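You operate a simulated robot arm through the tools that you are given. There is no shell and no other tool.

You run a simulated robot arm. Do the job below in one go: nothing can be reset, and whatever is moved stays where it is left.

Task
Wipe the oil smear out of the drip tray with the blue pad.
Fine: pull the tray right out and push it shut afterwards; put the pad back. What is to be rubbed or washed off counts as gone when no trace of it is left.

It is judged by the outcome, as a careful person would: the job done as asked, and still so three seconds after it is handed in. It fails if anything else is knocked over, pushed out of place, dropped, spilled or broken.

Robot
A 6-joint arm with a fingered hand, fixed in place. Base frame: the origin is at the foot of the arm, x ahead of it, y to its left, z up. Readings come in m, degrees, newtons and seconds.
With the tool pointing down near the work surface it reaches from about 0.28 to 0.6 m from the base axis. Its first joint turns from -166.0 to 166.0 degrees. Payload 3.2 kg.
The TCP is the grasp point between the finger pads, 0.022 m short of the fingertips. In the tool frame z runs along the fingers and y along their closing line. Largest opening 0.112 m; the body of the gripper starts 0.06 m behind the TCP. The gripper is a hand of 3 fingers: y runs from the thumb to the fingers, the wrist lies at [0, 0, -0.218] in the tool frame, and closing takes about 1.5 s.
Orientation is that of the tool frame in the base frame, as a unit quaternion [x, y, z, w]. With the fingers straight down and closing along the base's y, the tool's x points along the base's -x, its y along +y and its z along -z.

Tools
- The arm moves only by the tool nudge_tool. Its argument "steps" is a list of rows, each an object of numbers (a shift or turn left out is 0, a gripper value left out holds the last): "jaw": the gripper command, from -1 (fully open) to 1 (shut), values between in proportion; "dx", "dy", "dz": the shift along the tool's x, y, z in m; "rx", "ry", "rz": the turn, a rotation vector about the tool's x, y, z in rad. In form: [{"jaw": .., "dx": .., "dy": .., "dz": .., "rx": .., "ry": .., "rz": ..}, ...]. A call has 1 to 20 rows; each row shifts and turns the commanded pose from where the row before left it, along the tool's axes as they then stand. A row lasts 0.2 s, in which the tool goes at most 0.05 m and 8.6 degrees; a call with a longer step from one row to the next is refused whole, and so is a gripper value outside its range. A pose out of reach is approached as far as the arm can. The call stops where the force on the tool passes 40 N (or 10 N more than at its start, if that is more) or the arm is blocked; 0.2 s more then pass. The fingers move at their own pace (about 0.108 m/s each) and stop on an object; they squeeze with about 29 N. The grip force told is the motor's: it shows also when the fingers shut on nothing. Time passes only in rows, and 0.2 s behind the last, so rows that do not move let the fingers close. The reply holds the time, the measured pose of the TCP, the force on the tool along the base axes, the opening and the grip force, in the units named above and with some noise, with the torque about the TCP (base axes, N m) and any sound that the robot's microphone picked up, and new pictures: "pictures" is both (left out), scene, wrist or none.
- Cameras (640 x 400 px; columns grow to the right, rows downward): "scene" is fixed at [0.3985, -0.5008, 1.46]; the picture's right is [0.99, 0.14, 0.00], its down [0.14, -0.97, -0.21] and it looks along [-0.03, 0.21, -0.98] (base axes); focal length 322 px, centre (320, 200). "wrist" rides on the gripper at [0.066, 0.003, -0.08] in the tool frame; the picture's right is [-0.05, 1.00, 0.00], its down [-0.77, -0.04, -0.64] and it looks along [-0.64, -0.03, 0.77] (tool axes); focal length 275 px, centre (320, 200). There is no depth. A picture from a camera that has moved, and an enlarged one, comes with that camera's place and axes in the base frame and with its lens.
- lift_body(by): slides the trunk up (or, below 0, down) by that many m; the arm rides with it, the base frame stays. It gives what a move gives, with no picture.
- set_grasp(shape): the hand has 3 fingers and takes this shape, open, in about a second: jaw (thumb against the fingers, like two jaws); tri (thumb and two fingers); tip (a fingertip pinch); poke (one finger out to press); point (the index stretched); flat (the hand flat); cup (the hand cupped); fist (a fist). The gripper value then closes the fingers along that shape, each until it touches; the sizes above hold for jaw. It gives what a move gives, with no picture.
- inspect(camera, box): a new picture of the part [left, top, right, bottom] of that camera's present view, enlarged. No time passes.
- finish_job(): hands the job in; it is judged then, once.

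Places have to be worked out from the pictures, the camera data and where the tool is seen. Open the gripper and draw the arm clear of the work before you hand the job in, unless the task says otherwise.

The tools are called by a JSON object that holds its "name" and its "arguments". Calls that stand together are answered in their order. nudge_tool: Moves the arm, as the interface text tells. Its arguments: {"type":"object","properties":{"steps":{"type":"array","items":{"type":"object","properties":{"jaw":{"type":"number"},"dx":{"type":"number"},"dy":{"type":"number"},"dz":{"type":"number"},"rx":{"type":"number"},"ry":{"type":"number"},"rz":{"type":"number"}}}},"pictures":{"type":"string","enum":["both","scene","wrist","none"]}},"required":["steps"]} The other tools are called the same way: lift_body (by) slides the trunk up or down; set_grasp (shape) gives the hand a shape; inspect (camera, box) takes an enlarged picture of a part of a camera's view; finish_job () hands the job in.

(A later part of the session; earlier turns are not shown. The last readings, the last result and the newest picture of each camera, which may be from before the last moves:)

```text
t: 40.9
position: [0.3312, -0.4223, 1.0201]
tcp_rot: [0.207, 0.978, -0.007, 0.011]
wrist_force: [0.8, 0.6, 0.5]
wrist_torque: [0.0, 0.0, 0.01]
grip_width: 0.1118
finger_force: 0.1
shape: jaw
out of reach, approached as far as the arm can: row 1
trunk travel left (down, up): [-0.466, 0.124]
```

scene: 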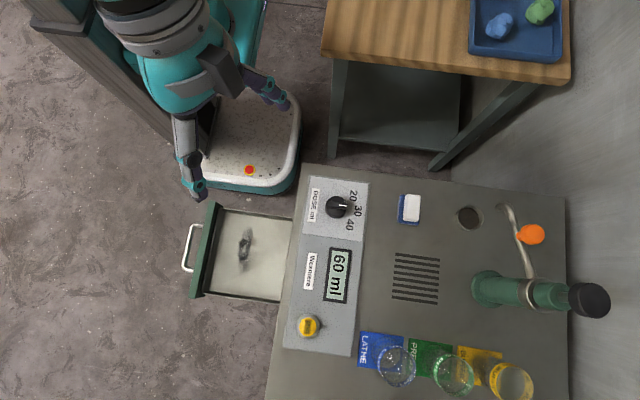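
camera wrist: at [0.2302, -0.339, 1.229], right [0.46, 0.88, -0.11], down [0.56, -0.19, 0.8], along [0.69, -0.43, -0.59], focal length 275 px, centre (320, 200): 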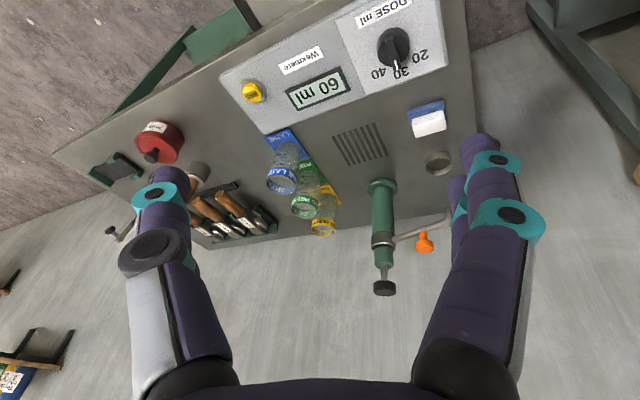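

Tilting shifts the whole arm rigidly about the shoulder, so I'll lean the hand the other way to lower the arm's elevation, then see whether it unlocks.

{"name": "nudge_tool", "arguments": {"steps": [{"rx": -0.0654, "ry": 0.1238}], "pictures": "none"}}

{"name": "nudge_tool", "arguments": {"steps": [{"dx": 0.0272, "dy": 0.0125}], "pictures": "none"}}

{"name": "nudge_tool", "arguments": {"steps": [{}]}}

```text
t: 41.3
position: [0.3205, -0.4053, 1.0102]
tcp_rot: [0.209, 0.977, 0.033, -0.041]
wrist_force: [0.6, 0.8, -0.4]
wrist_torque: [-0.01, -0.03, 0.01]
grip_width: 0.1119
finger_force: 0.2
shape: jaw
out of reach, approached as far as the arm can: row 1
trunk travel left (down, up): [-0.466, 0.124]
```

```text
t: 41.7
position: [0.3204, -0.4063, 1.0115]
tcp_rot: [0.209, 0.977, 0.033, -0.04]
wrist_force: [-0.7, -0.4, -0.2]
wrist_torque: [-0.02, -0.02, -0.03]
grip_width: 0.112
finger_force: 0.1
shape: jaw
out of reach, approached as far as the arm can: row 1
trunk travel left (down, up): [-0.466, 0.124]
```

```text
t: 42.1
position: [0.3209, -0.4063, 1.0117]
tcp_rot: [0.209, 0.977, 0.034, -0.04]
wrist_force: [-0.5, 0.7, 0.1]
wrist_torque: [0.0, -0.02, 0.02]
grip_width: 0.112
finger_force: 0.1
shape: jaw
trunk travel left (down, up): [-0.466, 0.124]
camera wrist: at [0.2674, -0.382, 1.0983], right [0.45, 0.89, 0.04], down [0.73, -0.4, 0.56], along [0.52, -0.22, -0.83], focal length 275 px, centre (320, 200)
```

scene: 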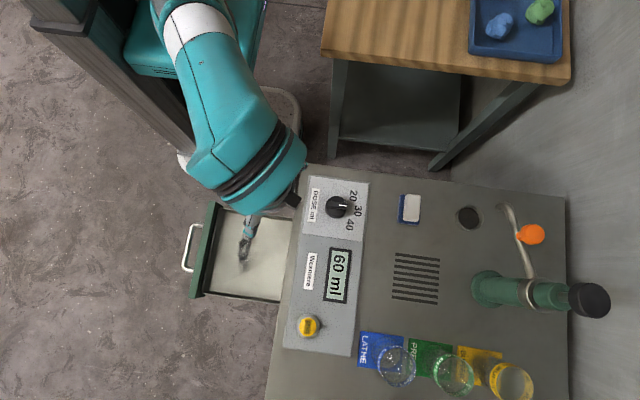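
wrist: 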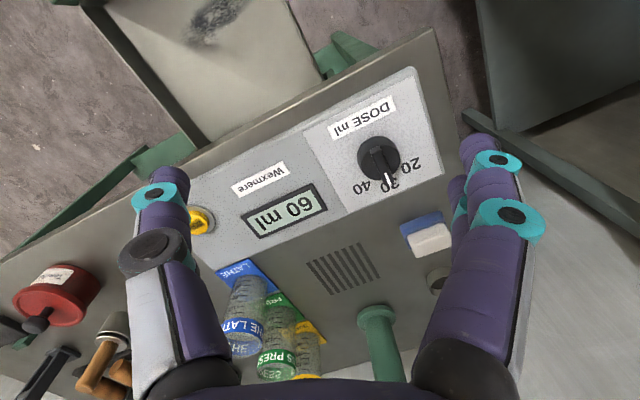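

The arm's wrist is still at an extreme. I'll push outward horizontally to pass right through the straight pose, then retry a drop.

{"name": "nudge_tool", "arguments": {"steps": [{"dx": -0.0177, "dy": -0.0092}, {"dx": -0.0177, "dy": -0.0092}, {"dx": -0.0177, "dy": -0.0092}], "pictures": "none"}}

{"name": "nudge_tool", "arguments": {"steps": [{"dz": 0.01}, {"dz": 0.01}], "pictures": "none"}}

{"name": "nudge_tool", "arguments": {"steps": [{"rx": -0.0654, "ry": 0.1238}, {}], "pictures": "none"}}

```text
t: 42.9
position: [0.329, -0.4128, 0.9858]
tcp_rot: [0.209, 0.977, 0.034, -0.039]
wrist_force: [0.6, 0.2, 0.5]
wrist_torque: [-0.01, 0.01, -0.04]
grip_width: 0.1119
finger_force: 0.1
shape: jaw
out of reach, approached as far as the arm can: row 1, 2, 3
trunk travel left (down, up): [-0.466, 0.124]
```

```text
t: 43.5
position: [0.3295, -0.4134, 0.9859]
tcp_rot: [0.209, 0.977, 0.035, -0.04]
wrist_force: [0.8, 1.0, 0.3]
wrist_torque: [-0.01, 0.03, -0.02]
grip_width: 0.1118
finger_force: 0.0
shape: jaw
out of reach, approached as far as the arm can: row 1, 2
trunk travel left (down, up): [-0.466, 0.124]
```

```text
t: 44.1
position: [0.3232, -0.4005, 0.9507]
tcp_rot: [0.208, 0.97, 0.08, -0.094]
wrist_force: [0.0, 0.4, 0.2]
wrist_torque: [-0.01, 0.02, -0.02]
grip_width: 0.112
finger_force: 0.0
shape: jaw
out of reach, approached as far as the arm can: row 1
trunk travel left (down, up): [-0.466, 0.124]
```

Pushing outward slides the arm down along its reach limit. Near shoulder height, inward moves worked before, so I'll raise the trunk for clearance and slide down to that level.

{"name": "lift_body", "arguments": {"by": 0.12}}

{"name": "nudge_tool", "arguments": {"steps": [{"dx": -0.02, "dy": -0.01, "dz": 0.02}, {"dx": -0.02, "dy": -0.01, "dz": 0.02}, {"dx": -0.02, "dy": -0.01, "dz": 0.02}, {"dx": -0.02, "dy": -0.01, "dz": 0.02}], "pictures": "none"}}

```text
t: 45.6
position: [0.3249, -0.3999, 1.0695]
tcp_rot: [0.207, 0.971, 0.079, -0.093]
wrist_force: [0.2, 0.8, 0.0]
wrist_torque: [0.02, -0.03, 0.0]
grip_width: 0.112
finger_force: 0.0
shape: jaw
trunk travel left (down, up): [-0.586, 0.004]
```

```text
t: 46.6
position: [0.3339, -0.4105, 1.016]
tcp_rot: [0.207, 0.971, 0.077, -0.092]
wrist_force: [0.6, -0.4, -0.1]
wrist_torque: [0.01, 0.0, 0.0]
grip_width: 0.1118
finger_force: 0.0
shape: jaw
out of reach, approached as far as the arm can: row 1, 2, 3, 4
trunk travel left (down, up): [-0.586, 0.004]
```

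It slides down as hoped. I'll continue to about shoulder height.

{"name": "nudge_tool", "arguments": {"steps": [{"dx": -0.02, "dy": -0.01, "dz": 0.02}, {"dx": -0.02, "dy": -0.01, "dz": 0.02}, {"dx": -0.02, "dy": -0.01, "dz": 0.02}, {"dx": -0.02, "dy": -0.01, "dz": 0.02}], "pictures": "none"}}

{"name": "nudge_tool", "arguments": {"steps": [{"dx": 0.02, "dy": 0.01}, {"dx": 0.02, "dy": 0.01}]}}

```text
t: 47.6
position: [0.3333, -0.4088, 1.0152]
tcp_rot: [0.207, 0.971, 0.077, -0.092]
wrist_force: [0.3, 1.3, -1.3]
wrist_torque: [-0.01, 0.01, -0.03]
grip_width: 0.1121
finger_force: 0.0
shape: jaw
out of reach, approached as far as the arm can: row 1, 2, 3, 4
trunk travel left (down, up): [-0.586, 0.004]
```

```text
t: 48.2
position: [0.333, -0.4098, 1.0161]
tcp_rot: [0.207, 0.971, 0.076, -0.093]
wrist_force: [-0.4, -0.4, 0.9]
wrist_torque: [-0.03, 0.0, -0.02]
grip_width: 0.1116
finger_force: 0.1
shape: jaw
out of reach, approached as far as the arm can: row 1, 2
trunk travel left (down, up): [-0.586, 0.004]
camera wrist: at [0.2881, -0.3952, 1.1093], right [0.46, 0.88, 0.1], down [0.77, -0.45, 0.45], along [0.44, -0.13, -0.89], focal length 275 px, centre (320, 200)
```

scene: 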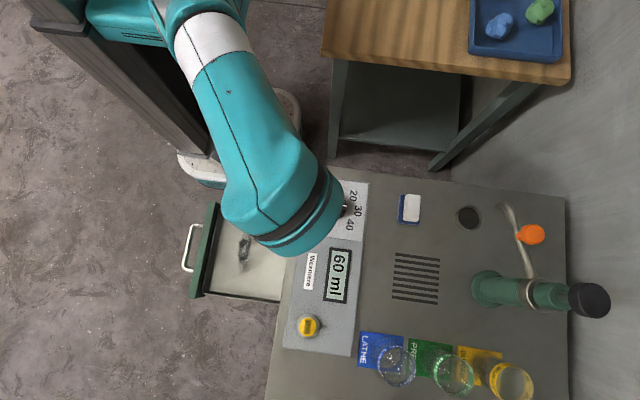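
wrist: 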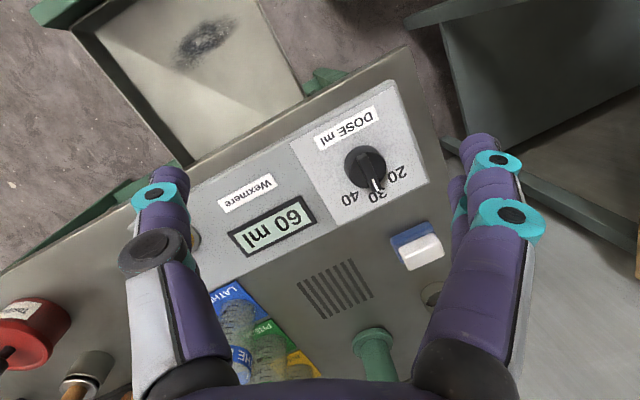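

Pinned again at this height. I'll try one exactly tangential downward step, computed from the slide path, as two half-size moves.

{"name": "nudge_tool", "arguments": {"steps": [{"dx": -0.0075, "dy": -0.0037, "dz": 0.0181}], "pictures": "none"}}

{"name": "nudge_tool", "arguments": {"steps": [{"dx": -0.003, "dy": -0.0015, "dz": 0.0085}], "pictures": "none"}}

{"name": "nudge_tool", "arguments": {"steps": [{"rx": -0.06, "ry": 0.12}], "pictures": "none"}}

{"name": "nudge_tool", "arguments": {"steps": [{"rx": 0.06, "ry": -0.12}], "pictures": "none"}}

```text
t: 48.6
position: [0.3331, -0.4097, 1.0169]
tcp_rot: [0.206, 0.971, 0.077, -0.092]
wrist_force: [0.3, 0.3, -0.5]
wrist_torque: [0.03, -0.01, -0.01]
grip_width: 0.112
finger_force: 0.0
shape: jaw
out of reach, approached as far as the arm can: row 1
trunk travel left (down, up): [-0.586, 0.004]
```

```text
t: 49.0
position: [0.3342, -0.41, 1.0086]
tcp_rot: [0.202, 0.972, 0.08, -0.093]
wrist_force: [0.9, -0.2, 0.6]
wrist_torque: [-0.01, -0.01, -0.01]
grip_width: 0.1123
finger_force: 0.1
shape: jaw
trunk travel left (down, up): [-0.586, 0.004]
```

```text
t: 49.4
position: [0.3219, -0.3931, 1.0045]
tcp_rot: [0.205, 0.961, 0.119, -0.144]
wrist_force: [0.7, -0.2, 0.1]
wrist_torque: [0.01, -0.01, 0.05]
grip_width: 0.1118
finger_force: 0.2
shape: jaw
out of reach, approached as far as the arm can: row 1
trunk travel left (down, up): [-0.586, 0.004]
```

```text
t: 49.8
position: [0.3293, -0.4025, 1.0323]
tcp_rot: [0.207, 0.97, 0.083, -0.098]
wrist_force: [-0.1, 0.7, -0.3]
wrist_torque: [0.0, -0.02, 0.03]
grip_width: 0.1118
finger_force: 0.1
shape: jaw
out of reach, approached as far as the arm can: row 1
trunk travel left (down, up): [-0.586, 0.004]
```

A small tangential step converged where larger ones failed. I'll use many small steps, tangential-down with a slight inward part.

{"name": "nudge_tool", "arguments": {"steps": [{"dx": -0.0015, "dy": -0.0007, "dz": 0.0055}, {"dx": -0.0015, "dy": -0.0007, "dz": 0.0055}, {"dx": -0.0012, "dy": -0.0006, "dz": 0.0055}, {"dx": -0.001, "dy": -0.0005, "dz": 0.0055}, {"dz": 0.0055}, {"dz": 0.0055}, {"dz": 0.0055}, {"dz": 0.0055}], "pictures": "none"}}

```text
t: 51.6
position: [0.3298, -0.4033, 1.0312]
tcp_rot: [0.207, 0.97, 0.084, -0.099]
wrist_force: [0.8, 0.1, -0.3]
wrist_torque: [0.0, 0.0, -0.01]
grip_width: 0.1121
finger_force: 0.1
shape: jaw
out of reach, approached as far as the arm can: row 1, 2, 3, 4, 5, 6, 7, 8
trunk travel left (down, up): [-0.586, 0.004]
```

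Those had too much inward part. I'll repeat with the exactly tangential ratio in 9 mm steps.

{"name": "nudge_tool", "arguments": {"steps": [{"dx": -0.0037, "dy": -0.0019, "dz": 0.008}, {"dx": -0.0036, "dy": -0.0018, "dz": 0.008}, {"dx": -0.0034, "dy": -0.0017, "dz": 0.008}, {"dx": -0.0032, "dy": -0.0016, "dz": 0.008}, {"dx": -0.003, "dy": -0.0015, "dz": 0.008}, {"dx": -0.0028, "dy": -0.0014, "dz": 0.008}], "pictures": "none"}}

```text
t: 53.0
position: [0.3294, -0.404, 1.0359]
tcp_rot: [0.207, 0.97, 0.081, -0.096]
wrist_force: [-0.1, 0.4, 0.0]
wrist_torque: [0.03, 0.01, 0.0]
grip_width: 0.1121
finger_force: 0.0
shape: jaw
out of reach, approached as far as the arm can: row 1, 2, 3, 4, 5, 6
trunk travel left (down, up): [-0.586, 0.004]
```

To rule out an accumulated command offset, I'll command a sustained inward move, a few rows at a time, and watch for any response.

{"name": "nudge_tool", "arguments": {"steps": [{"dx": 0.036, "dy": 0.0167}, {"dx": 0.036, "dy": 0.0167}, {"dx": 0.036, "dy": 0.0167}, {"dx": 0.036, "dy": 0.0167}], "pictures": "none"}}

{"name": "nudge_tool", "arguments": {"steps": [{"dx": 0.036, "dy": 0.0167}, {"dx": 0.036, "dy": 0.0167}, {"dx": 0.036, "dy": 0.0167}], "pictures": "none"}}

```text
t: 54.0
position: [0.3151, -0.4148, 1.0466]
tcp_rot: [0.208, 0.97, 0.079, -0.093]
wrist_force: [-0.6, -0.1, -0.4]
wrist_torque: [0.04, -0.03, 0.0]
grip_width: 0.1119
finger_force: 0.0
shape: jaw
out of reach, approached as far as the arm can: row 1, 2, 3, 4
trunk travel left (down, up): [-0.586, 0.004]
```

```text
t: 54.8
position: [0.2945, -0.4258, 1.0509]
tcp_rot: [0.207, 0.971, 0.077, -0.093]
wrist_force: [0.2, 0.2, -0.8]
wrist_torque: [0.04, 0.01, -0.01]
grip_width: 0.112
finger_force: 0.1
shape: jaw
out of reach, approached as far as the arm can: row 1, 2, 3
trunk travel left (down, up): [-0.586, 0.004]
```

All the stuck poses share one thing: the angle between forearm and tool is about 117–120°, so a wrist joint is sitting on its limit with the arm straight. I'll swing the fingers outward about the wrist centre, with the TCP moving along, which should only need that joint to come off its stop.

{"name": "nudge_tool", "arguments": {"steps": [{"dx": -0.0186, "dy": -0.0113, "dz": -0.0011, "rx": 0.052, "ry": -0.0854}, {"dx": -0.0186, "dy": -0.0113, "dz": -0.0011, "rx": 0.052, "ry": -0.0854}, {"dx": -0.0186, "dy": -0.0113, "dz": -0.0011, "rx": 0.052, "ry": -0.0854}], "pictures": "none"}}

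{"name": "nudge_tool", "arguments": {"steps": [{"dz": 0.01}, {"dz": 0.01}], "pictures": "none"}}

```text
t: 55.6
position: [0.2859, -0.4704, 1.0994]
tcp_rot: [0.193, 0.981, -0.01, 0.007]
wrist_force: [0.3, -0.3, -0.2]
wrist_torque: [-0.02, 0.03, 0.01]
grip_width: 0.112
finger_force: 0.1
shape: jaw
out of reach, approached as far as the arm can: row 2, 3
trunk travel left (down, up): [-0.586, 0.004]
```

```text
t: 56.2
position: [0.2847, -0.4704, 1.1009]
tcp_rot: [0.193, 0.981, -0.011, 0.006]
wrist_force: [-0.1, -1.0, -0.3]
wrist_torque: [-0.01, -0.01, 0.0]
grip_width: 0.1121
finger_force: 0.0
shape: jaw
out of reach, approached as far as the arm can: row 1, 2
trunk travel left (down, up): [-0.586, 0.004]
```

Part of the swing went through: the angle is now about 111°, with the tool near vertical. I'll test small inward and tangential moves from here.

{"name": "nudge_tool", "arguments": {"steps": [{"dx": 0.0165, "dy": 0.0114}], "pictures": "none"}}

{"name": "nudge_tool", "arguments": {"steps": [{"dx": 0.012, "dy": -0.016}], "pictures": "none"}}

{"name": "nudge_tool", "arguments": {"steps": [{"dx": 0.015, "dz": -0.02}], "pictures": "none"}}

```text
t: 56.6
position: [0.2846, -0.4714, 1.0994]
tcp_rot: [0.194, 0.981, -0.011, 0.007]
wrist_force: [-0.1, -0.1, 0.2]
wrist_torque: [0.03, 0.01, 0.03]
grip_width: 0.112
finger_force: 0.1
shape: jaw
out of reach, approached as far as the arm can: row 1
trunk travel left (down, up): [-0.586, 0.004]
```

```text
t: 57.0
position: [0.2644, -0.4833, 1.1043]
tcp_rot: [0.205, 0.978, -0.02, 0.013]
wrist_force: [0.0, 0.5, 0.1]
wrist_torque: [0.01, 0.0, 0.0]
grip_width: 0.1119
finger_force: 0.0
shape: jaw
out of reach, approached as far as the arm can: row 1
trunk travel left (down, up): [-0.586, 0.004]
```

```text
t: 57.4
position: [0.2514, -0.4795, 1.1263]
tcp_rot: [0.209, 0.978, -0.022, 0.015]
wrist_force: [0.4, -0.1, 0.1]
wrist_torque: [-0.02, 0.01, -0.01]
grip_width: 0.1117
finger_force: 0.1
shape: jaw
out of reach, approached as far as the arm can: row 1
trunk travel left (down, up): [-0.586, 0.004]
```

Fitting all the slide data gives a shoulder level of z≈0.983 (plus trunk travel) and a full reach of about 0.595 to the wrist. I'll command a path exactly along that arc downward, so the elbow can bend naturally.

{"name": "nudge_tool", "arguments": {"steps": [{"dx": -0.0109, "dy": -0.0086, "dz": 0.0393}, {"dx": -0.0083, "dy": -0.0066, "dz": 0.04}], "pictures": "none"}}

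{"name": "nudge_tool", "arguments": {"steps": [{"dx": -0.0062, "dy": -0.0049, "dz": 0.0408}], "pictures": "none"}}

```text
t: 58.0
position: [0.241, -0.5022, 1.0721]
tcp_rot: [0.197, 0.98, -0.016, 0.012]
wrist_force: [-0.1, -0.1, 0.1]
wrist_torque: [-0.01, 0.0, 0.0]
grip_width: 0.1123
finger_force: 0.2
shape: jaw
out of reach, approached as far as the arm can: row 1, 2
trunk travel left (down, up): [-0.586, 0.004]
```

```text
t: 58.4
position: [0.2268, -0.5155, 1.0515]
tcp_rot: [0.194, 0.981, -0.013, 0.011]
wrist_force: [0.4, 0.0, 0.2]
wrist_torque: [-0.01, 0.0, 0.0]
grip_width: 0.1117
finger_force: 0.0
shape: jaw
out of reach, approached as far as the arm can: row 1
trunk travel left (down, up): [-0.586, 0.004]
```

It's coming down now, with z at 1.05. I'll continue with slightly more vertical steps.

{"name": "nudge_tool", "arguments": {"steps": [{"dx": -0.003, "dy": -0.003, "dz": 0.03}, {"dx": -0.002, "dy": -0.002, "dz": 0.03}], "pictures": "none"}}

{"name": "nudge_tool", "arguments": {"steps": [{"dz": 0.03}], "pictures": "none"}}

```text
t: 59.0
position: [0.2084, -0.5313, 1.0149]
tcp_rot: [0.177, 0.984, -0.015, 0.012]
wrist_force: [-0.3, -1.0, -0.3]
wrist_torque: [-0.02, 0.0, 0.0]
grip_width: 0.1119
finger_force: 0.1
shape: jaw
out of reach, approached as far as the arm can: row 1, 2
trunk travel left (down, up): [-0.586, 0.004]
```

```text
t: 59.4
position: [0.2001, -0.539, 0.9936]
tcp_rot: [0.165, 0.986, -0.018, 0.012]
wrist_force: [-0.5, 0.5, -0.5]
wrist_torque: [0.01, 0.0, 0.02]
grip_width: 0.1119
finger_force: 0.0
shape: jaw
out of reach, approached as far as the arm can: row 1
trunk travel left (down, up): [-0.586, 0.004]
```

Descending steadily. Now adding an inward part.

{"name": "nudge_tool", "arguments": {"steps": [{"dx": 0.0032, "dy": 0.0039, "dz": 0.025}, {"dx": 0.0045, "dy": 0.0054, "dz": 0.02}], "pictures": "none"}}

{"name": "nudge_tool", "arguments": {"steps": [{"dx": 0.0095, "dy": 0.0116}, {"dx": 0.0095, "dy": 0.0116}]}}

```text
t: 60.0
position: [0.1816, -0.5481, 0.9684]
tcp_rot: [0.165, 0.986, -0.018, 0.012]
wrist_force: [0.4, 0.6, -0.3]
wrist_torque: [-0.05, -0.02, -0.02]
grip_width: 0.1118
finger_force: 0.1
shape: jaw
out of reach, approached as far as the arm can: row 1, 2
trunk travel left (down, up): [-0.586, 0.004]
```

```text
t: 60.6
position: [0.1719, -0.5496, 0.9756]
tcp_rot: [0.18, 0.983, -0.019, 0.014]
wrist_force: [-0.5, 0.2, 0.2]
wrist_torque: [0.0, -0.01, -0.03]
grip_width: 0.1118
finger_force: 0.2
shape: jaw
out of reach, approached as far as the arm can: row 1, 2
trunk travel left (down, up): [-0.586, 0.004]
camera wrist: at [0.1104, -0.5184, 1.055], right [0.4, 0.92, -0.03], down [0.7, -0.28, 0.66], along [0.6, -0.28, -0.75], focal length 275 px, centre (320, 200)
```

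scene: 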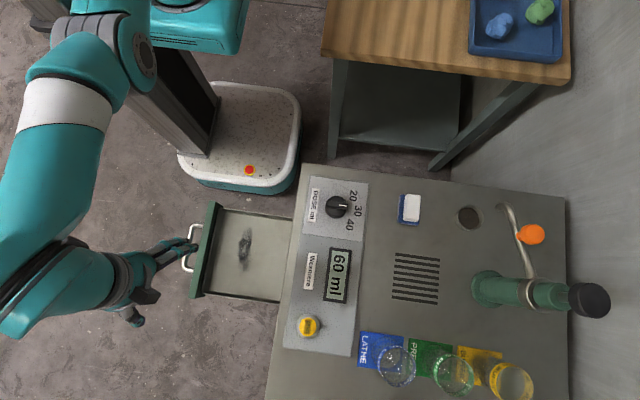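
wrist: 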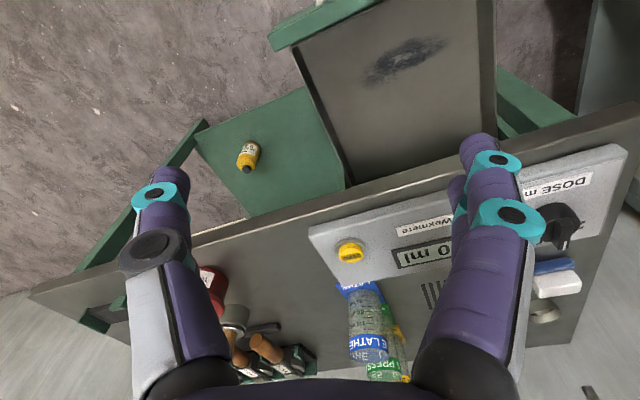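

Inward moves just turn the arm about the base. A long straight-down path through shoulder level should bend the elbow properly, so I'll swing to the free floor area at y≈-0.57, x≈0, clear of the tray, where I can descend a long way.

{"name": "nudge_tool", "arguments": {"steps": [{"dx": 0.0322, "dy": -0.0237}, {"dx": 0.0342, "dy": -0.0212}, {"dx": 0.0353, "dy": -0.0192}, {"dx": 0.0366, "dy": -0.0165}, {"dx": 0.0376, "dy": -0.0139}], "pictures": "none"}}

{"name": "nudge_tool", "arguments": {"steps": [{"dz": 0.03}, {"dz": 0.03}]}}

```text
t: 61.8
position: [-0.0235, -0.5573, 0.9703]
tcp_rot: [0.183, 0.983, -0.022, 0.013]
wrist_force: [-0.7, -0.8, -0.2]
wrist_torque: [0.02, -0.05, 0.0]
grip_width: 0.112
finger_force: 0.0
shape: jaw
out of reach, approached as far as the arm can: row 2, 3, 5
trunk travel left (down, up): [-0.586, 0.004]
```

```text
t: 62.4
position: [-0.021, -0.5602, 0.9091]
tcp_rot: [0.182, 0.983, -0.02, 0.012]
wrist_force: [0.3, 0.5, 0.1]
wrist_torque: [0.02, -0.01, -0.02]
grip_width: 0.1121
finger_force: 0.1
shape: jaw
trunk travel left (down, up): [-0.586, 0.004]
camera wrist: at [-0.0815, -0.5299, 0.9889], right [0.4, 0.91, -0.03], down [0.69, -0.28, 0.66], along [0.6, -0.29, -0.75], focal length 275 px, centre (320, 200)
```

scene: 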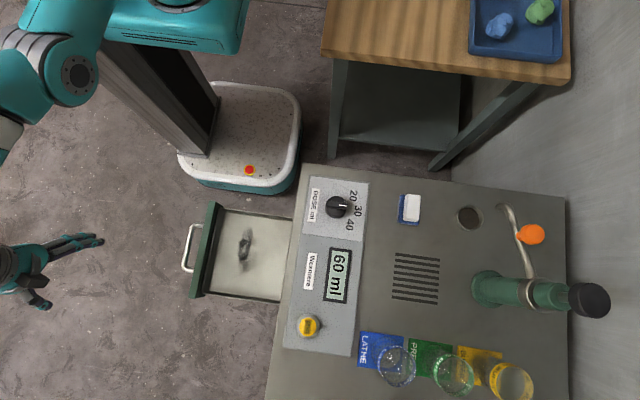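
wrist: 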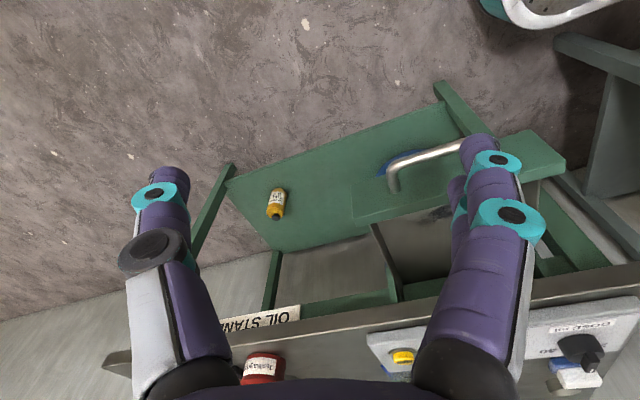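

It's free: the last 6 cm down tracked exactly. I'll go a little lower and then inward to get well away from the limit.

{"name": "nudge_tool", "arguments": {"steps": [{"dz": 0.03}, {"dz": 0.02}, {"dx": 0.0071, "dy": 0.0187}, {"dx": 0.0071, "dy": 0.0187}, {"dx": 0.0071, "dy": 0.0187}, {"dx": 0.0071, "dy": 0.0187}, {"dx": 0.0071, "dy": 0.0187}], "pictures": "none"}}

```text
t: 64.0
position: [-0.0332, -0.559, 0.8523]
tcp_rot: [0.183, 0.983, -0.021, 0.013]
wrist_force: [0.2, 0.5, 0.4]
wrist_torque: [0.01, 0.02, 0.0]
grip_width: 0.1121
finger_force: 0.0
shape: jaw
out of reach, approached as far as the arm can: row 3, 4, 5, 6, 7
trunk travel left (down, up): [-0.586, 0.004]
```

Inward is still refused though vertical moves track. This fits the elbow sitting on the wrong side of straight with only a few degrees of play. I'll push outward to straighten it fully, then step down-and-inward so it bends the right way; here there's free space below.

{"name": "nudge_tool", "arguments": {"steps": [{"dx": -0.0071, "dy": -0.0187}, {"dx": -0.0071, "dy": -0.0187}, {"dx": -0.0071, "dy": -0.0187}, {"dx": -0.0071, "dy": -0.0187}], "pictures": "none"}}

{"name": "nudge_tool", "arguments": {"steps": [{"dx": 0.0035, "dy": 0.0094, "dz": 0.045}, {"dx": 0.0035, "dy": 0.0094, "dz": 0.045}], "pictures": "none"}}

{"name": "nudge_tool", "arguments": {"steps": [{"dx": 0.0106, "dy": 0.028}, {"dx": 0.0106, "dy": 0.028}], "pictures": "none"}}

```text
t: 65.0
position: [-0.0198, -0.5658, 0.8582]
tcp_rot: [0.184, 0.983, -0.021, 0.013]
wrist_force: [-0.4, 0.8, 0.7]
wrist_torque: [-0.03, 0.0, -0.02]
grip_width: 0.1122
finger_force: 0.1
shape: jaw
out of reach, approached as far as the arm can: row 1, 2, 3, 4
trunk travel left (down, up): [-0.586, 0.004]
```

```text
t: 65.6
position: [-0.018, -0.5488, 0.7671]
tcp_rot: [0.183, 0.983, -0.022, 0.013]
wrist_force: [-0.6, -1.0, -0.1]
wrist_torque: [-0.02, 0.0, -0.04]
grip_width: 0.1122
finger_force: 0.1
shape: jaw
trunk travel left (down, up): [-0.586, 0.004]
```

```text
t: 66.2
position: [-0.0434, -0.4994, 0.7666]
tcp_rot: [0.178, 0.984, -0.019, 0.02]
wrist_force: [0.3, -0.6, -0.7]
wrist_torque: [-0.03, -0.02, 0.0]
grip_width: 0.1119
finger_force: 0.0
shape: jaw
out of reach, approached as far as the arm can: row 1, 2
trunk travel left (down, up): [-0.586, 0.004]
```

It broke through: R is now about 0.515, so the elbow has bent the right way. I'll continue inward gently to confirm it tracks cleanly.

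{"name": "nudge_tool", "arguments": {"steps": [{"dx": 0.0071, "dy": 0.0187}, {"dx": 0.0071, "dy": 0.0187}, {"dx": 0.0071, "dy": 0.0187}, {"dx": 0.0071, "dy": 0.0187}]}}

```text
t: 67.2
position: [-0.0546, -0.4224, 0.7639]
tcp_rot: [0.182, 0.983, -0.021, 0.018]
wrist_force: [0.0, -0.3, -0.2]
wrist_torque: [0.04, 0.01, -0.01]
grip_width: 0.1118
finger_force: 0.1
shape: jaw
out of reach, approached as far as the arm can: row 1, 2
trunk travel left (down, up): [-0.586, 0.004]
camera wrist: at [-0.117, -0.3901, 0.8417], right [0.4, 0.92, -0.03], down [0.69, -0.28, 0.67], along [0.6, -0.29, -0.74], focal length 275 px, centre (320, 200)
```

scene: 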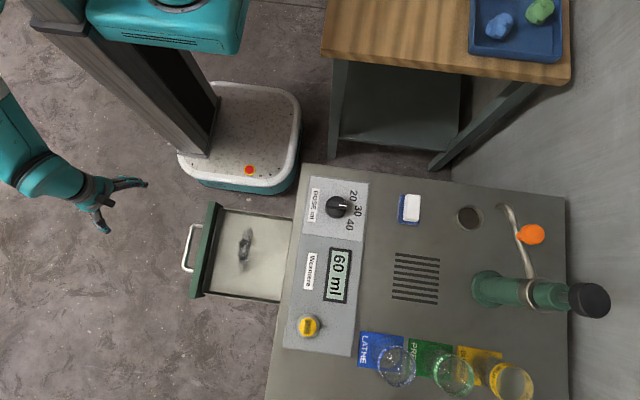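
wrist: 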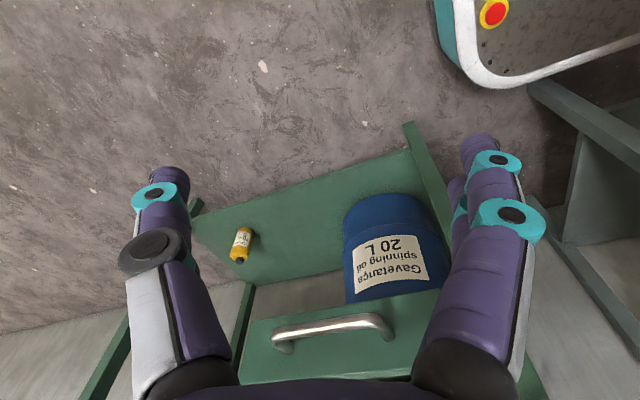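

Tracking cleanly now, so the elbow is on the good side. From now on I'll keep clear of full stretch (about 0.56 m). I'll rise here and start turning the hand about its axis toward the flipped orientation, with the wrist camera on the far side.

{"name": "nudge_tool", "arguments": {"steps": [{"dz": -0.03}, {"dz": -0.03}, {"dz": -0.03}, {"dz": -0.03}, {"dz": -0.03}, {"rz": 0.14}, {"rz": 0.14}, {"rz": 0.14}, {"rz": 0.14}], "pictures": "none"}}

```text
t: 69.2
position: [-0.1857, -0.3757, 0.9346]
tcp_rot: [0.424, 0.904, -0.013, 0.057]
wrist_force: [-0.1, 0.2, 0.4]
wrist_torque: [0.0, -0.01, 0.0]
grip_width: 0.1119
finger_force: 0.1
shape: jaw
out of reach, approached as far as the arm can: row 6, 7, 8, 9
trunk travel left (down, up): [-0.586, 0.004]
```

The up moves tracked, but turning by +rz dragged the arm sideways, so a wrist-roll limit lies in that direction. I'll turn the opposite way and check.

{"name": "nudge_tool", "arguments": {"steps": [{"rz": -0.14}, {"rz": -0.14}, {"rz": -0.14}, {"rz": -0.14}], "pictures": "none"}}

{"name": "nudge_tool", "arguments": {"steps": [{"dy": 0.02}, {"dx": -0.02}, {"dx": -0.02}]}}

```text
t: 70.2
position: [-0.1855, -0.3733, 0.9346]
tcp_rot: [0.166, 0.985, -0.024, 0.037]
wrist_force: [-0.4, 0.8, 0.9]
wrist_torque: [0.02, 0.0, 0.03]
grip_width: 0.1121
finger_force: 0.0
shape: jaw
trunk travel left (down, up): [-0.586, 0.004]
```

```text
t: 71.0
position: [-0.1401, -0.3694, 0.9367]
tcp_rot: [0.167, 0.985, -0.023, 0.036]
wrist_force: [0.8, 0.1, 0.5]
wrist_torque: [0.0, 0.0, 0.02]
grip_width: 0.1121
finger_force: 0.2
shape: jaw
trunk travel left (down, up): [-0.586, 0.004]
camera wrist: at [-0.206, -0.3393, 1.0116], right [0.37, 0.93, -0.03], down [0.67, -0.25, 0.7], along [0.64, -0.28, -0.72], focal length 275 px, centre (320, 200)
```

scene: 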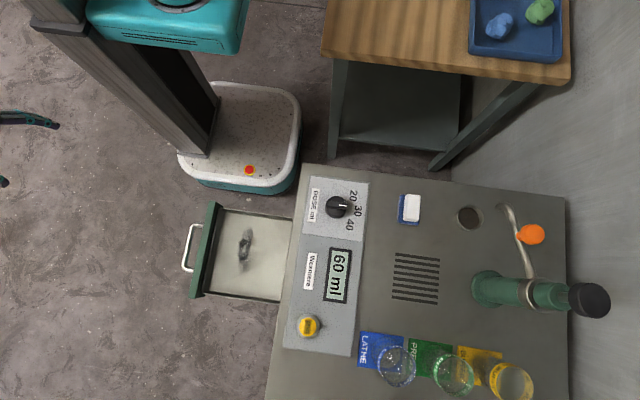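
wrist: 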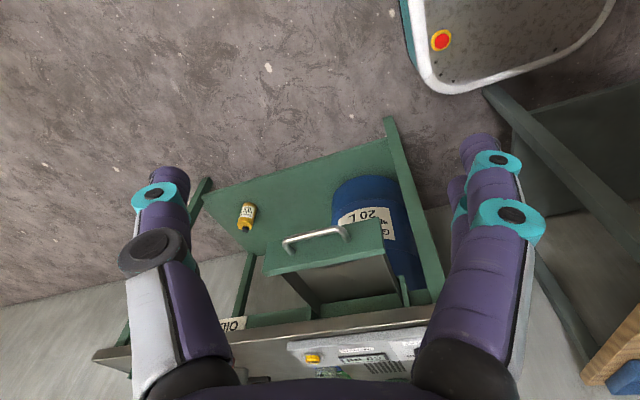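

Turning by -rz is unrestricted, and translations track exactly here. So I'll do the flip in the -rz direction, about 199° in total, in chunks.

{"name": "nudge_tool", "arguments": {"steps": [{"rz": -0.145}, {"rz": -0.145}, {"rz": -0.145}, {"rz": -0.145}, {"rz": -0.145}, {"rz": -0.145}, {"rz": -0.145}, {"rz": -0.145}], "pictures": "none"}}

```text
t: 72.8
position: [-0.1428, -0.3697, 0.9364]
tcp_rot: [-0.402, 0.915, -0.04, 0.017]
wrist_force: [0.4, -0.3, 0.5]
wrist_torque: [-0.01, -0.01, 0.02]
grip_width: 0.1121
finger_force: 0.2
shape: jaw
trunk travel left (down, up): [-0.586, 0.004]
```

Turning freely with the position held. I'll continue the flip.

{"name": "nudge_tool", "arguments": {"steps": [{"rz": -0.145}, {"rz": -0.145}, {"rz": -0.145}, {"rz": -0.145}, {"rz": -0.145}, {"rz": -0.145}, {"rz": -0.145}, {"rz": -0.145}], "pictures": "none"}}

{"name": "nudge_tool", "arguments": {"steps": [{"rz": -0.145}, {"rz": -0.145}, {"rz": -0.145}, {"rz": -0.145}, {"rz": -0.145}, {"rz": -0.145}, {"rz": -0.145}, {"rz": -0.145}]}}

```text
t: 74.6
position: [-0.1414, -0.3704, 0.9386]
tcp_rot: [0.838, -0.545, 0.044, 0.007]
wrist_force: [0.1, 0.0, -0.6]
wrist_torque: [-0.02, 0.06, 0.0]
grip_width: 0.1118
finger_force: 0.0
shape: jaw
trunk travel left (down, up): [-0.586, 0.004]
```

```text
t: 76.4
position: [-0.1416, -0.3692, 0.9371]
tcp_rot: [0.999, 0.004, 0.032, 0.03]
wrist_force: [0.1, -0.6, 0.0]
wrist_torque: [0.0, -0.03, 0.01]
grip_width: 0.1121
finger_force: 0.1
shape: jaw
trunk travel left (down, up): [-0.586, 0.004]
camera wrist: at [-0.0794, -0.3661, 1.0224], right [-0.04, -1.0, 0.06], down [-0.81, 0.07, 0.58], along [-0.58, -0.02, -0.81], focal length 275 px, centre (320, 200)
```

scene: 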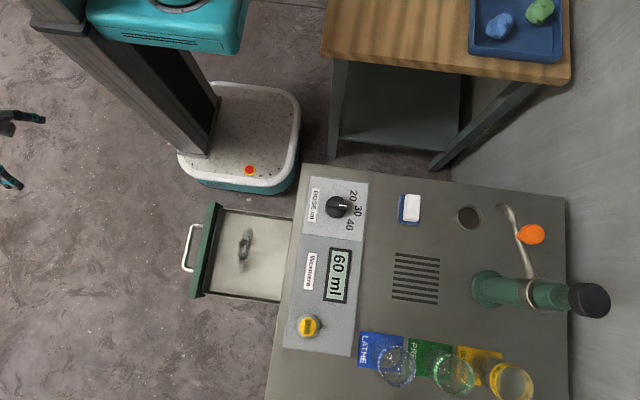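
wrist: 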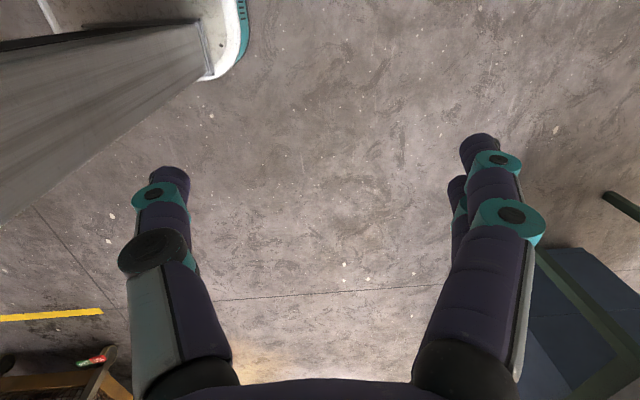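

The hand is flipped (tool x along +x, tool y along -y). Next I'll level its small sideways tilt and swing around toward the machine at r≈0.40, staying at z≈0.94.

{"name": "nudge_tool", "arguments": {"steps": [{"rx": 0.06}, {"dx": 0.0381, "dy": 0.0172}, {"dx": 0.0409, "dy": 0.0087}, {"dx": 0.0417, "dy": 0.0044}, {"dx": 0.0418}, {"dx": 0.0417, "dy": -0.0044}, {"dx": 0.0409, "dy": -0.0087}], "pictures": "none"}}

{"name": "nudge_tool", "arguments": {"steps": [{"dx": 0.0398, "dy": -0.013}, {"dx": 0.0383, "dy": -0.017}, {"dx": 0.0363, "dy": -0.0209}, {"dx": 0.0338, "dy": -0.0246}, {"dx": 0.0311, "dy": -0.0281}]}}

```text
t: 78.0
position: [0.1052, -0.3863, 0.9534]
tcp_rot: [0.999, 0.003, 0.032, 0.001]
wrist_force: [0.1, -0.2, 0.3]
wrist_torque: [0.02, 0.01, 0.04]
grip_width: 0.1119
finger_force: 0.1
shape: jaw
trunk travel left (down, up): [-0.586, 0.004]
```

```text
t: 79.2
position: [0.2831, -0.2799, 0.9647]
tcp_rot: [0.999, 0.003, 0.033, 0.0]
wrist_force: [0.1, 0.1, -0.2]
wrist_torque: [0.01, -0.02, -0.01]
grip_width: 0.1118
finger_force: 0.1
shape: jaw
trunk travel left (down, up): [-0.586, 0.004]
camera wrist: at [0.3448, -0.2815, 1.0494], right [-0.04, -1.0, 0.0], down [-0.81, 0.03, 0.58], along [-0.58, 0.03, -0.81], focal length 275 px, centre (320, 200)
```

scene: 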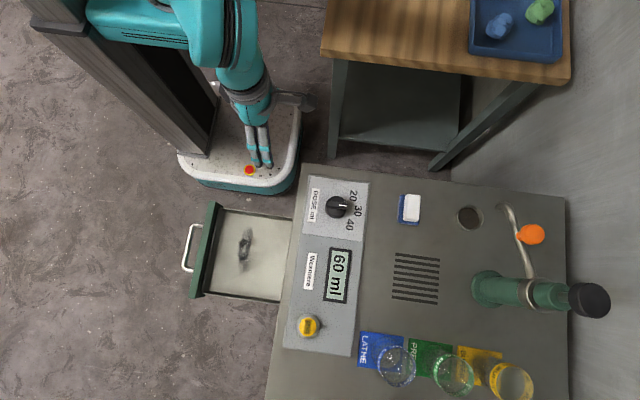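
wrist: 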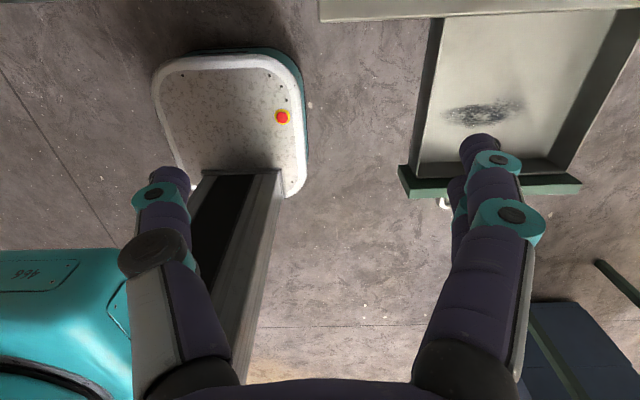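

All rows tracked with no flags. Now I'll lean the hand so the fingers point outward (+x) by about 36°, then start moving out toward the pad at this safe height.

{"name": "nudge_tool", "arguments": {"steps": [{"ry": 0.14}, {"ry": 0.14}, {"ry": 0.14}, {"ry": 0.14}], "pictures": "none"}}

{"name": "nudge_tool", "arguments": {"steps": [{"dx": 0.0312, "dy": 0.0107, "dz": 0.0225}, {"dx": 0.0312, "dy": 0.0107, "dz": 0.0225}, {"dx": 0.0312, "dy": 0.0107, "dz": 0.0225}], "pictures": "none"}}

```text
t: 80.2
position: [0.2822, -0.281, 0.9651]
tcp_rot: [0.951, 0.001, 0.309, 0.0]
wrist_force: [0.3, -0.7, -0.1]
wrist_torque: [0.02, 0.03, 0.03]
grip_width: 0.112
finger_force: 0.0
shape: jaw
trunk travel left (down, up): [-0.586, 0.004]
```

```text
t: 81.0
position: [0.3973, -0.3115, 0.9645]
tcp_rot: [0.952, 0.003, 0.306, -0.001]
wrist_force: [0.4, -0.1, 0.3]
wrist_torque: [0.02, 0.0, -0.01]
grip_width: 0.1121
finger_force: 0.1
shape: jaw
trunk travel left (down, up): [-0.586, 0.004]
```

Clean tracking at (0.397, -0.3115, 0.9645) with 36° lean. I'll continue out in the same direction and look.

{"name": "nudge_tool", "arguments": {"steps": [{"dx": 0.0312, "dy": 0.0107, "dz": 0.0225}, {"dx": 0.0312, "dy": 0.0117, "dz": 0.0225}, {"dx": 0.028, "dy": 0.0117, "dz": 0.02}]}}

```text
t: 81.8
position: [0.5102, -0.3469, 0.9626]
tcp_rot: [0.952, 0.002, 0.307, 0.0]
wrist_force: [0.3, 0.6, -0.3]
wrist_torque: [-0.01, 0.01, 0.03]
grip_width: 0.112
finger_force: 0.0
shape: jaw
trunk travel left (down, up): [-0.586, 0.004]
camera wrist: at [0.5177, -0.3484, 1.0682], right [-0.03, -1.0, -0.03], down [-1.0, 0.03, 0.07], along [-0.07, 0.03, -1.0], focal length 275 px, centre (320, 200)
```

scene: 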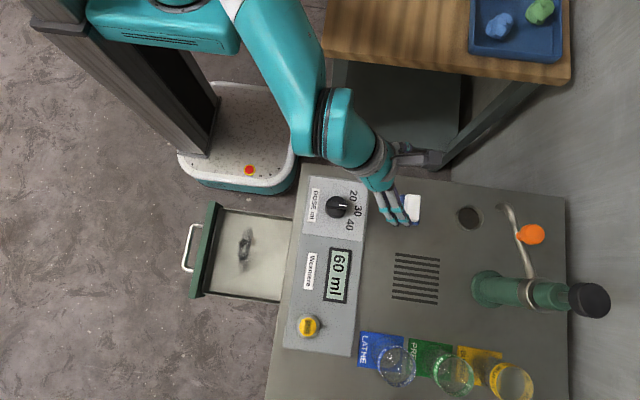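
wrist: 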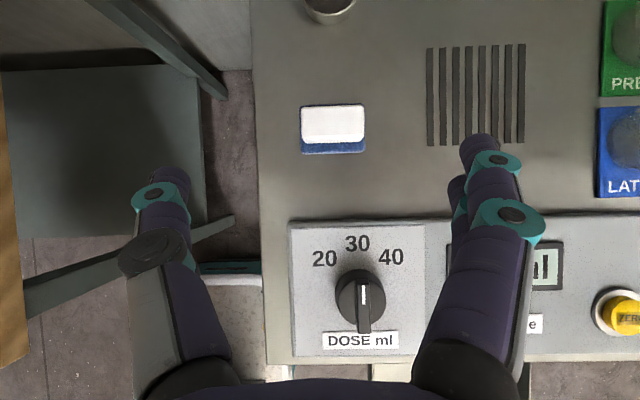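

I have a straight-down view of the pad. I'll zoom in to see its construction and measure it.

{"name": "inspect", "arguments": {"camera": "wrist", "box": [270, 80, 400, 170]}}

{"name": "inspect", "arguments": {"camera": "scene", "box": [360, 140, 470, 240]}}

```text
4.44 times, centred on (335, 125) of wrist
camera zoom: at [0.5177, -0.3484, 1.0682], right [-0.03, -1.0, -0.03], down [-1.0, 0.03, 0.07], along [-0.07, 0.03, -1.0], focal length 1224 px, centre (253, 533)
```

zoom: 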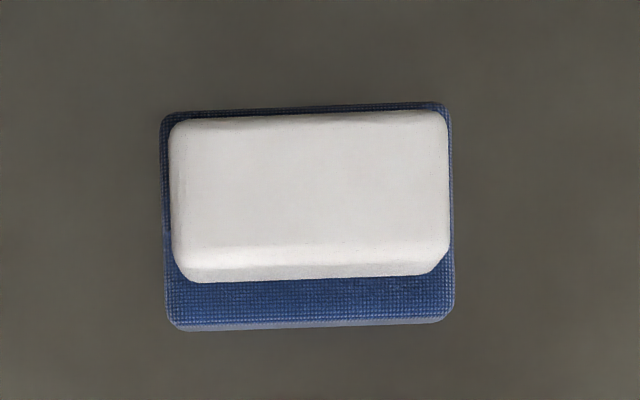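

```text
4.00 times, centred on (415, 190) of scene
camera zoom: at [0.3985, -0.5008, 1.46], right [0.99, 0.14, 0.0], down [0.14, -0.97, -0.21], along [-0.03, 0.21, -0.98], focal length 1290 px, centre (-60, 240)
```

zoom: 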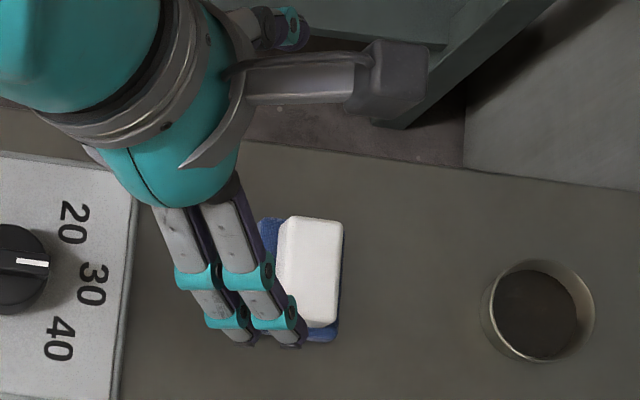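

The pad is a blue textured base (x 0.542–0.587, y ±0.029 about -0.354) with a white grip block on top (about ±0.026 in y, top z≈0.842). I'll move closer, lower and outward in cautious steps.

{"name": "nudge_tool", "arguments": {"steps": [{"dx": -0.005, "dy": 0.0023, "dz": 0.0211}, {"dx": -0.005, "dy": 0.0023, "dz": 0.0211}, {"dx": -0.005, "dy": 0.0023, "dz": 0.0211}, {}], "pictures": "none"}}

{"name": "nudge_tool", "arguments": {"steps": [{"dx": 0.0081, "dz": 0.0058}], "pictures": "none"}}

```text
t: 82.8
position: [0.5344, -0.3524, 0.903]
tcp_rot: [0.952, 0.002, 0.307, 0.0]
wrist_force: [0.3, -0.2, -0.4]
wrist_torque: [-0.01, -0.04, -0.01]
grip_width: 0.1121
finger_force: 0.0
shape: jaw
trunk travel left (down, up): [-0.586, 0.004]
```

```text
t: 83.2
position: [0.545, -0.3516, 0.9043]
tcp_rot: [0.952, 0.002, 0.307, 0.0]
wrist_force: [-0.6, 0.2, -0.7]
wrist_torque: [0.0, 0.02, -0.01]
grip_width: 0.1122
finger_force: 0.1
shape: jaw
trunk travel left (down, up): [-0.586, 0.004]
```

No reach trouble at (0.545, -0.352, 0.904). I'll center on the pad, then descend with the trunk so the arm's stretch doesn't change.

{"name": "nudge_tool", "arguments": {"steps": [{"dx": 0.0057, "dy": 0.0024, "dz": 0.0041}, {}], "pictures": "wrist"}}

{"name": "lift_body", "arguments": {"by": -0.03}}

{"name": "nudge_tool", "arguments": {"steps": [{}]}}

```text
t: 83.8
position: [0.5513, -0.354, 0.9043]
tcp_rot: [0.952, 0.003, 0.307, -0.001]
wrist_force: [-1.0, -0.7, -1.1]
wrist_torque: [-0.01, 0.02, -0.03]
grip_width: 0.1118
finger_force: 0.0
shape: jaw
trunk travel left (down, up): [-0.586, 0.004]
camera wrist: at [0.5593, -0.3564, 1.0086], right [-0.03, -1.0, -0.03], down [-1.0, 0.03, 0.07], along [-0.06, 0.03, -1.0], focal length 275 px, centre (320, 200)
```

wrist: 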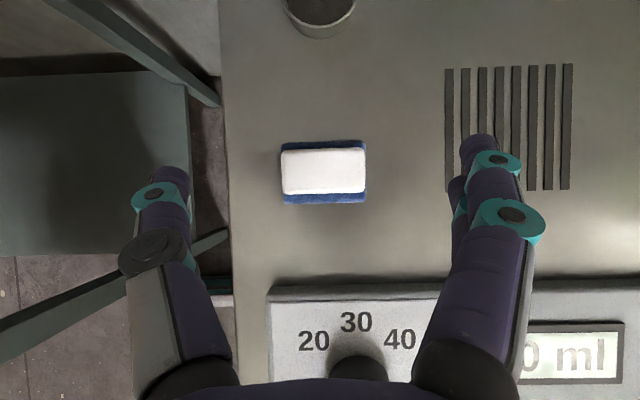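

```text
t: 84.5
position: [0.5509, -0.3552, 0.8734]
tcp_rot: [0.951, 0.003, 0.308, -0.001]
wrist_force: [-0.3, -0.5, 0.1]
wrist_torque: [0.01, 0.01, 0.0]
grip_width: 0.112
finger_force: 0.0
shape: jaw
trunk travel left (down, up): [-0.556, 0.034]
```

```text
t: 84.9
position: [0.5521, -0.3547, 0.8746]
tcp_rot: [0.951, 0.002, 0.308, 0.0]
wrist_force: [0.7, 0.2, 0.4]
wrist_torque: [0.01, -0.02, 0.03]
grip_width: 0.1122
finger_force: 0.1
shape: jaw
trunk travel left (down, up): [-0.556, 0.034]
camera wrist: at [0.5592, -0.3565, 0.9787], right [-0.03, -1.0, -0.03], down [-1.0, 0.03, 0.07], along [-0.06, 0.03, -1.0], focal length 275 px, centre (320, 200)
```

scene: 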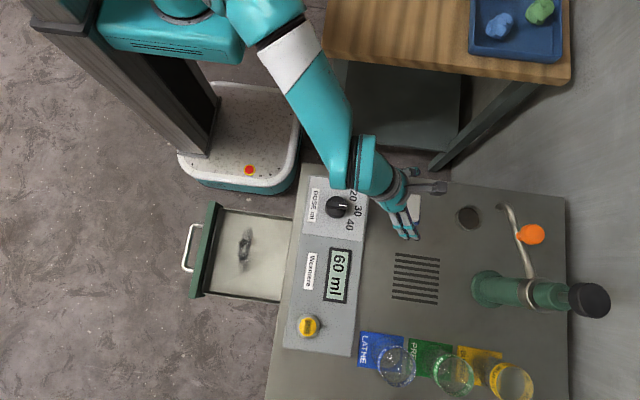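
wrist: 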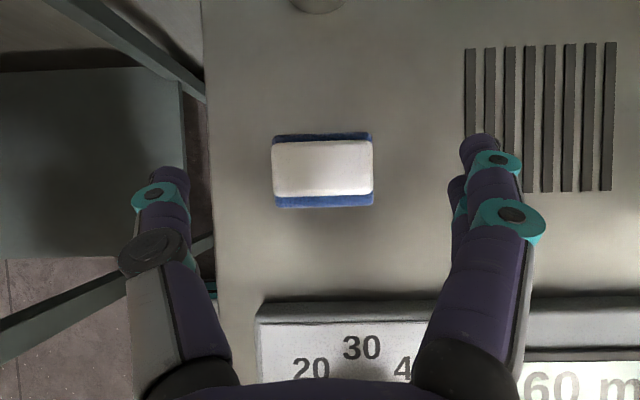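

Camera is right above the pad and the hand straddles it (pad centre ≈(0.566, -0.3535)). I'll lower another 27 mm by trunk.

{"name": "lift_body", "arguments": {"by": -0.027}}

{"name": "nudge_tool", "arguments": {"steps": [{}]}}

```text
t: 85.7
position: [0.5519, -0.3541, 0.8476]
tcp_rot: [0.952, 0.003, 0.307, -0.001]
wrist_force: [0.0, 0.2, -0.1]
wrist_torque: [-0.04, 0.02, -0.01]
grip_width: 0.1119
finger_force: 0.0
shape: jaw
trunk travel left (down, up): [-0.529, 0.061]
```

```text
t: 86.0
position: [0.5513, -0.3555, 0.8465]
tcp_rot: [0.951, 0.003, 0.308, -0.001]
wrist_force: [0.0, 0.3, 0.2]
wrist_torque: [0.0, 0.01, -0.01]
grip_width: 0.1121
finger_force: 0.1
shape: jaw
trunk travel left (down, up): [-0.529, 0.061]
camera wrist: at [0.5592, -0.3565, 0.9517], right [-0.03, -1.0, -0.03], down [-1.0, 0.03, 0.07], along [-0.06, 0.03, -1.0], focal length 275 px, centre (320, 200)
```

scene: 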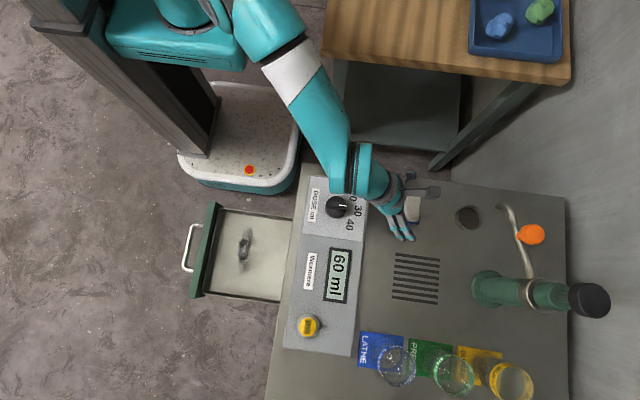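
wrist: 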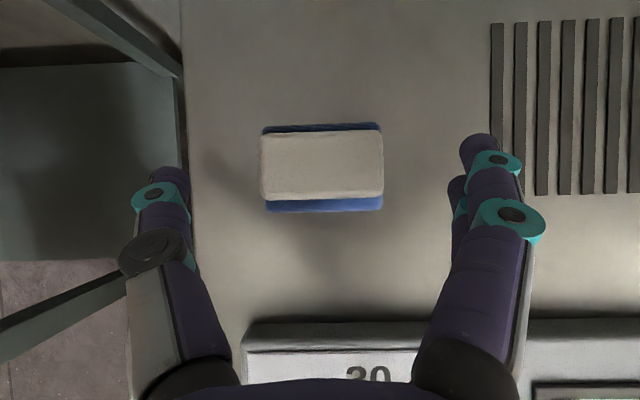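

The hand straddles the pad with no contact. The white block looks slightly lower than I first thought, so I'll drop another 4 mm and then close.

{"name": "lift_body", "arguments": {"by": -0.004}}

{"name": "nudge_tool", "arguments": {"steps": [{"jaw": 1}, {}, {}, {}, {}, {}, {}, {}]}}

```text
t: 86.6
position: [0.5503, -0.3545, 0.8427]
tcp_rot: [0.952, 0.003, 0.307, -0.001]
wrist_force: [-1.0, -0.7, 0.1]
wrist_torque: [0.02, -0.01, 0.02]
grip_width: 0.1121
finger_force: 0.1
shape: jaw
trunk travel left (down, up): [-0.525, 0.065]
```

```text
t: 88.4
position: [0.5506, -0.3537, 0.8449]
tcp_rot: [0.951, 0.003, 0.308, -0.001]
wrist_force: [0.0, -0.6, -0.6]
wrist_torque: [0.02, 0.04, 0.01]
grip_width: 0.0455
finger_force: 29.2
shape: jaw
trunk travel left (down, up): [-0.525, 0.065]
camera wrist: at [0.5592, -0.3565, 0.9477], right [-0.03, -1.0, -0.03], down [-1.0, 0.03, 0.07], along [-0.06, 0.03, -1.0], focal length 275 px, centre (320, 200)
```

scene: 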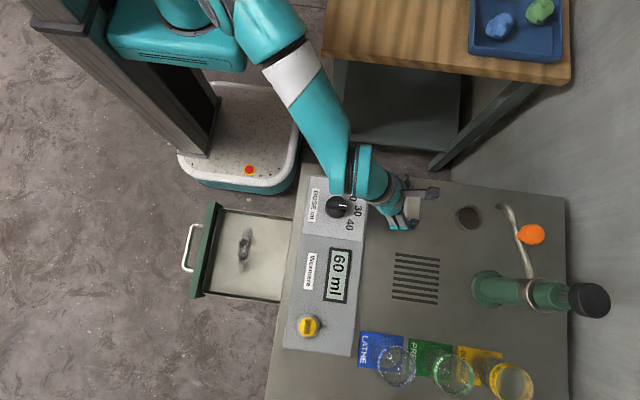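
wrist: 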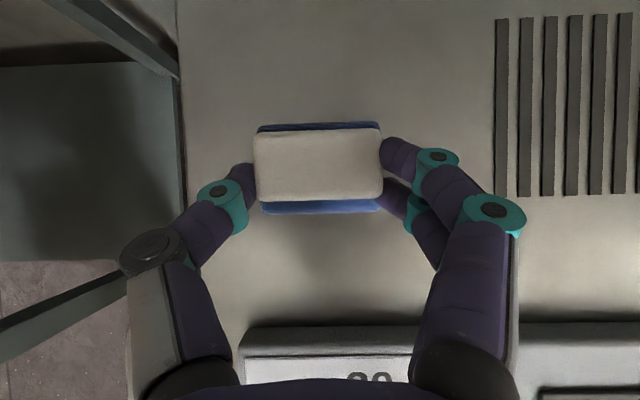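

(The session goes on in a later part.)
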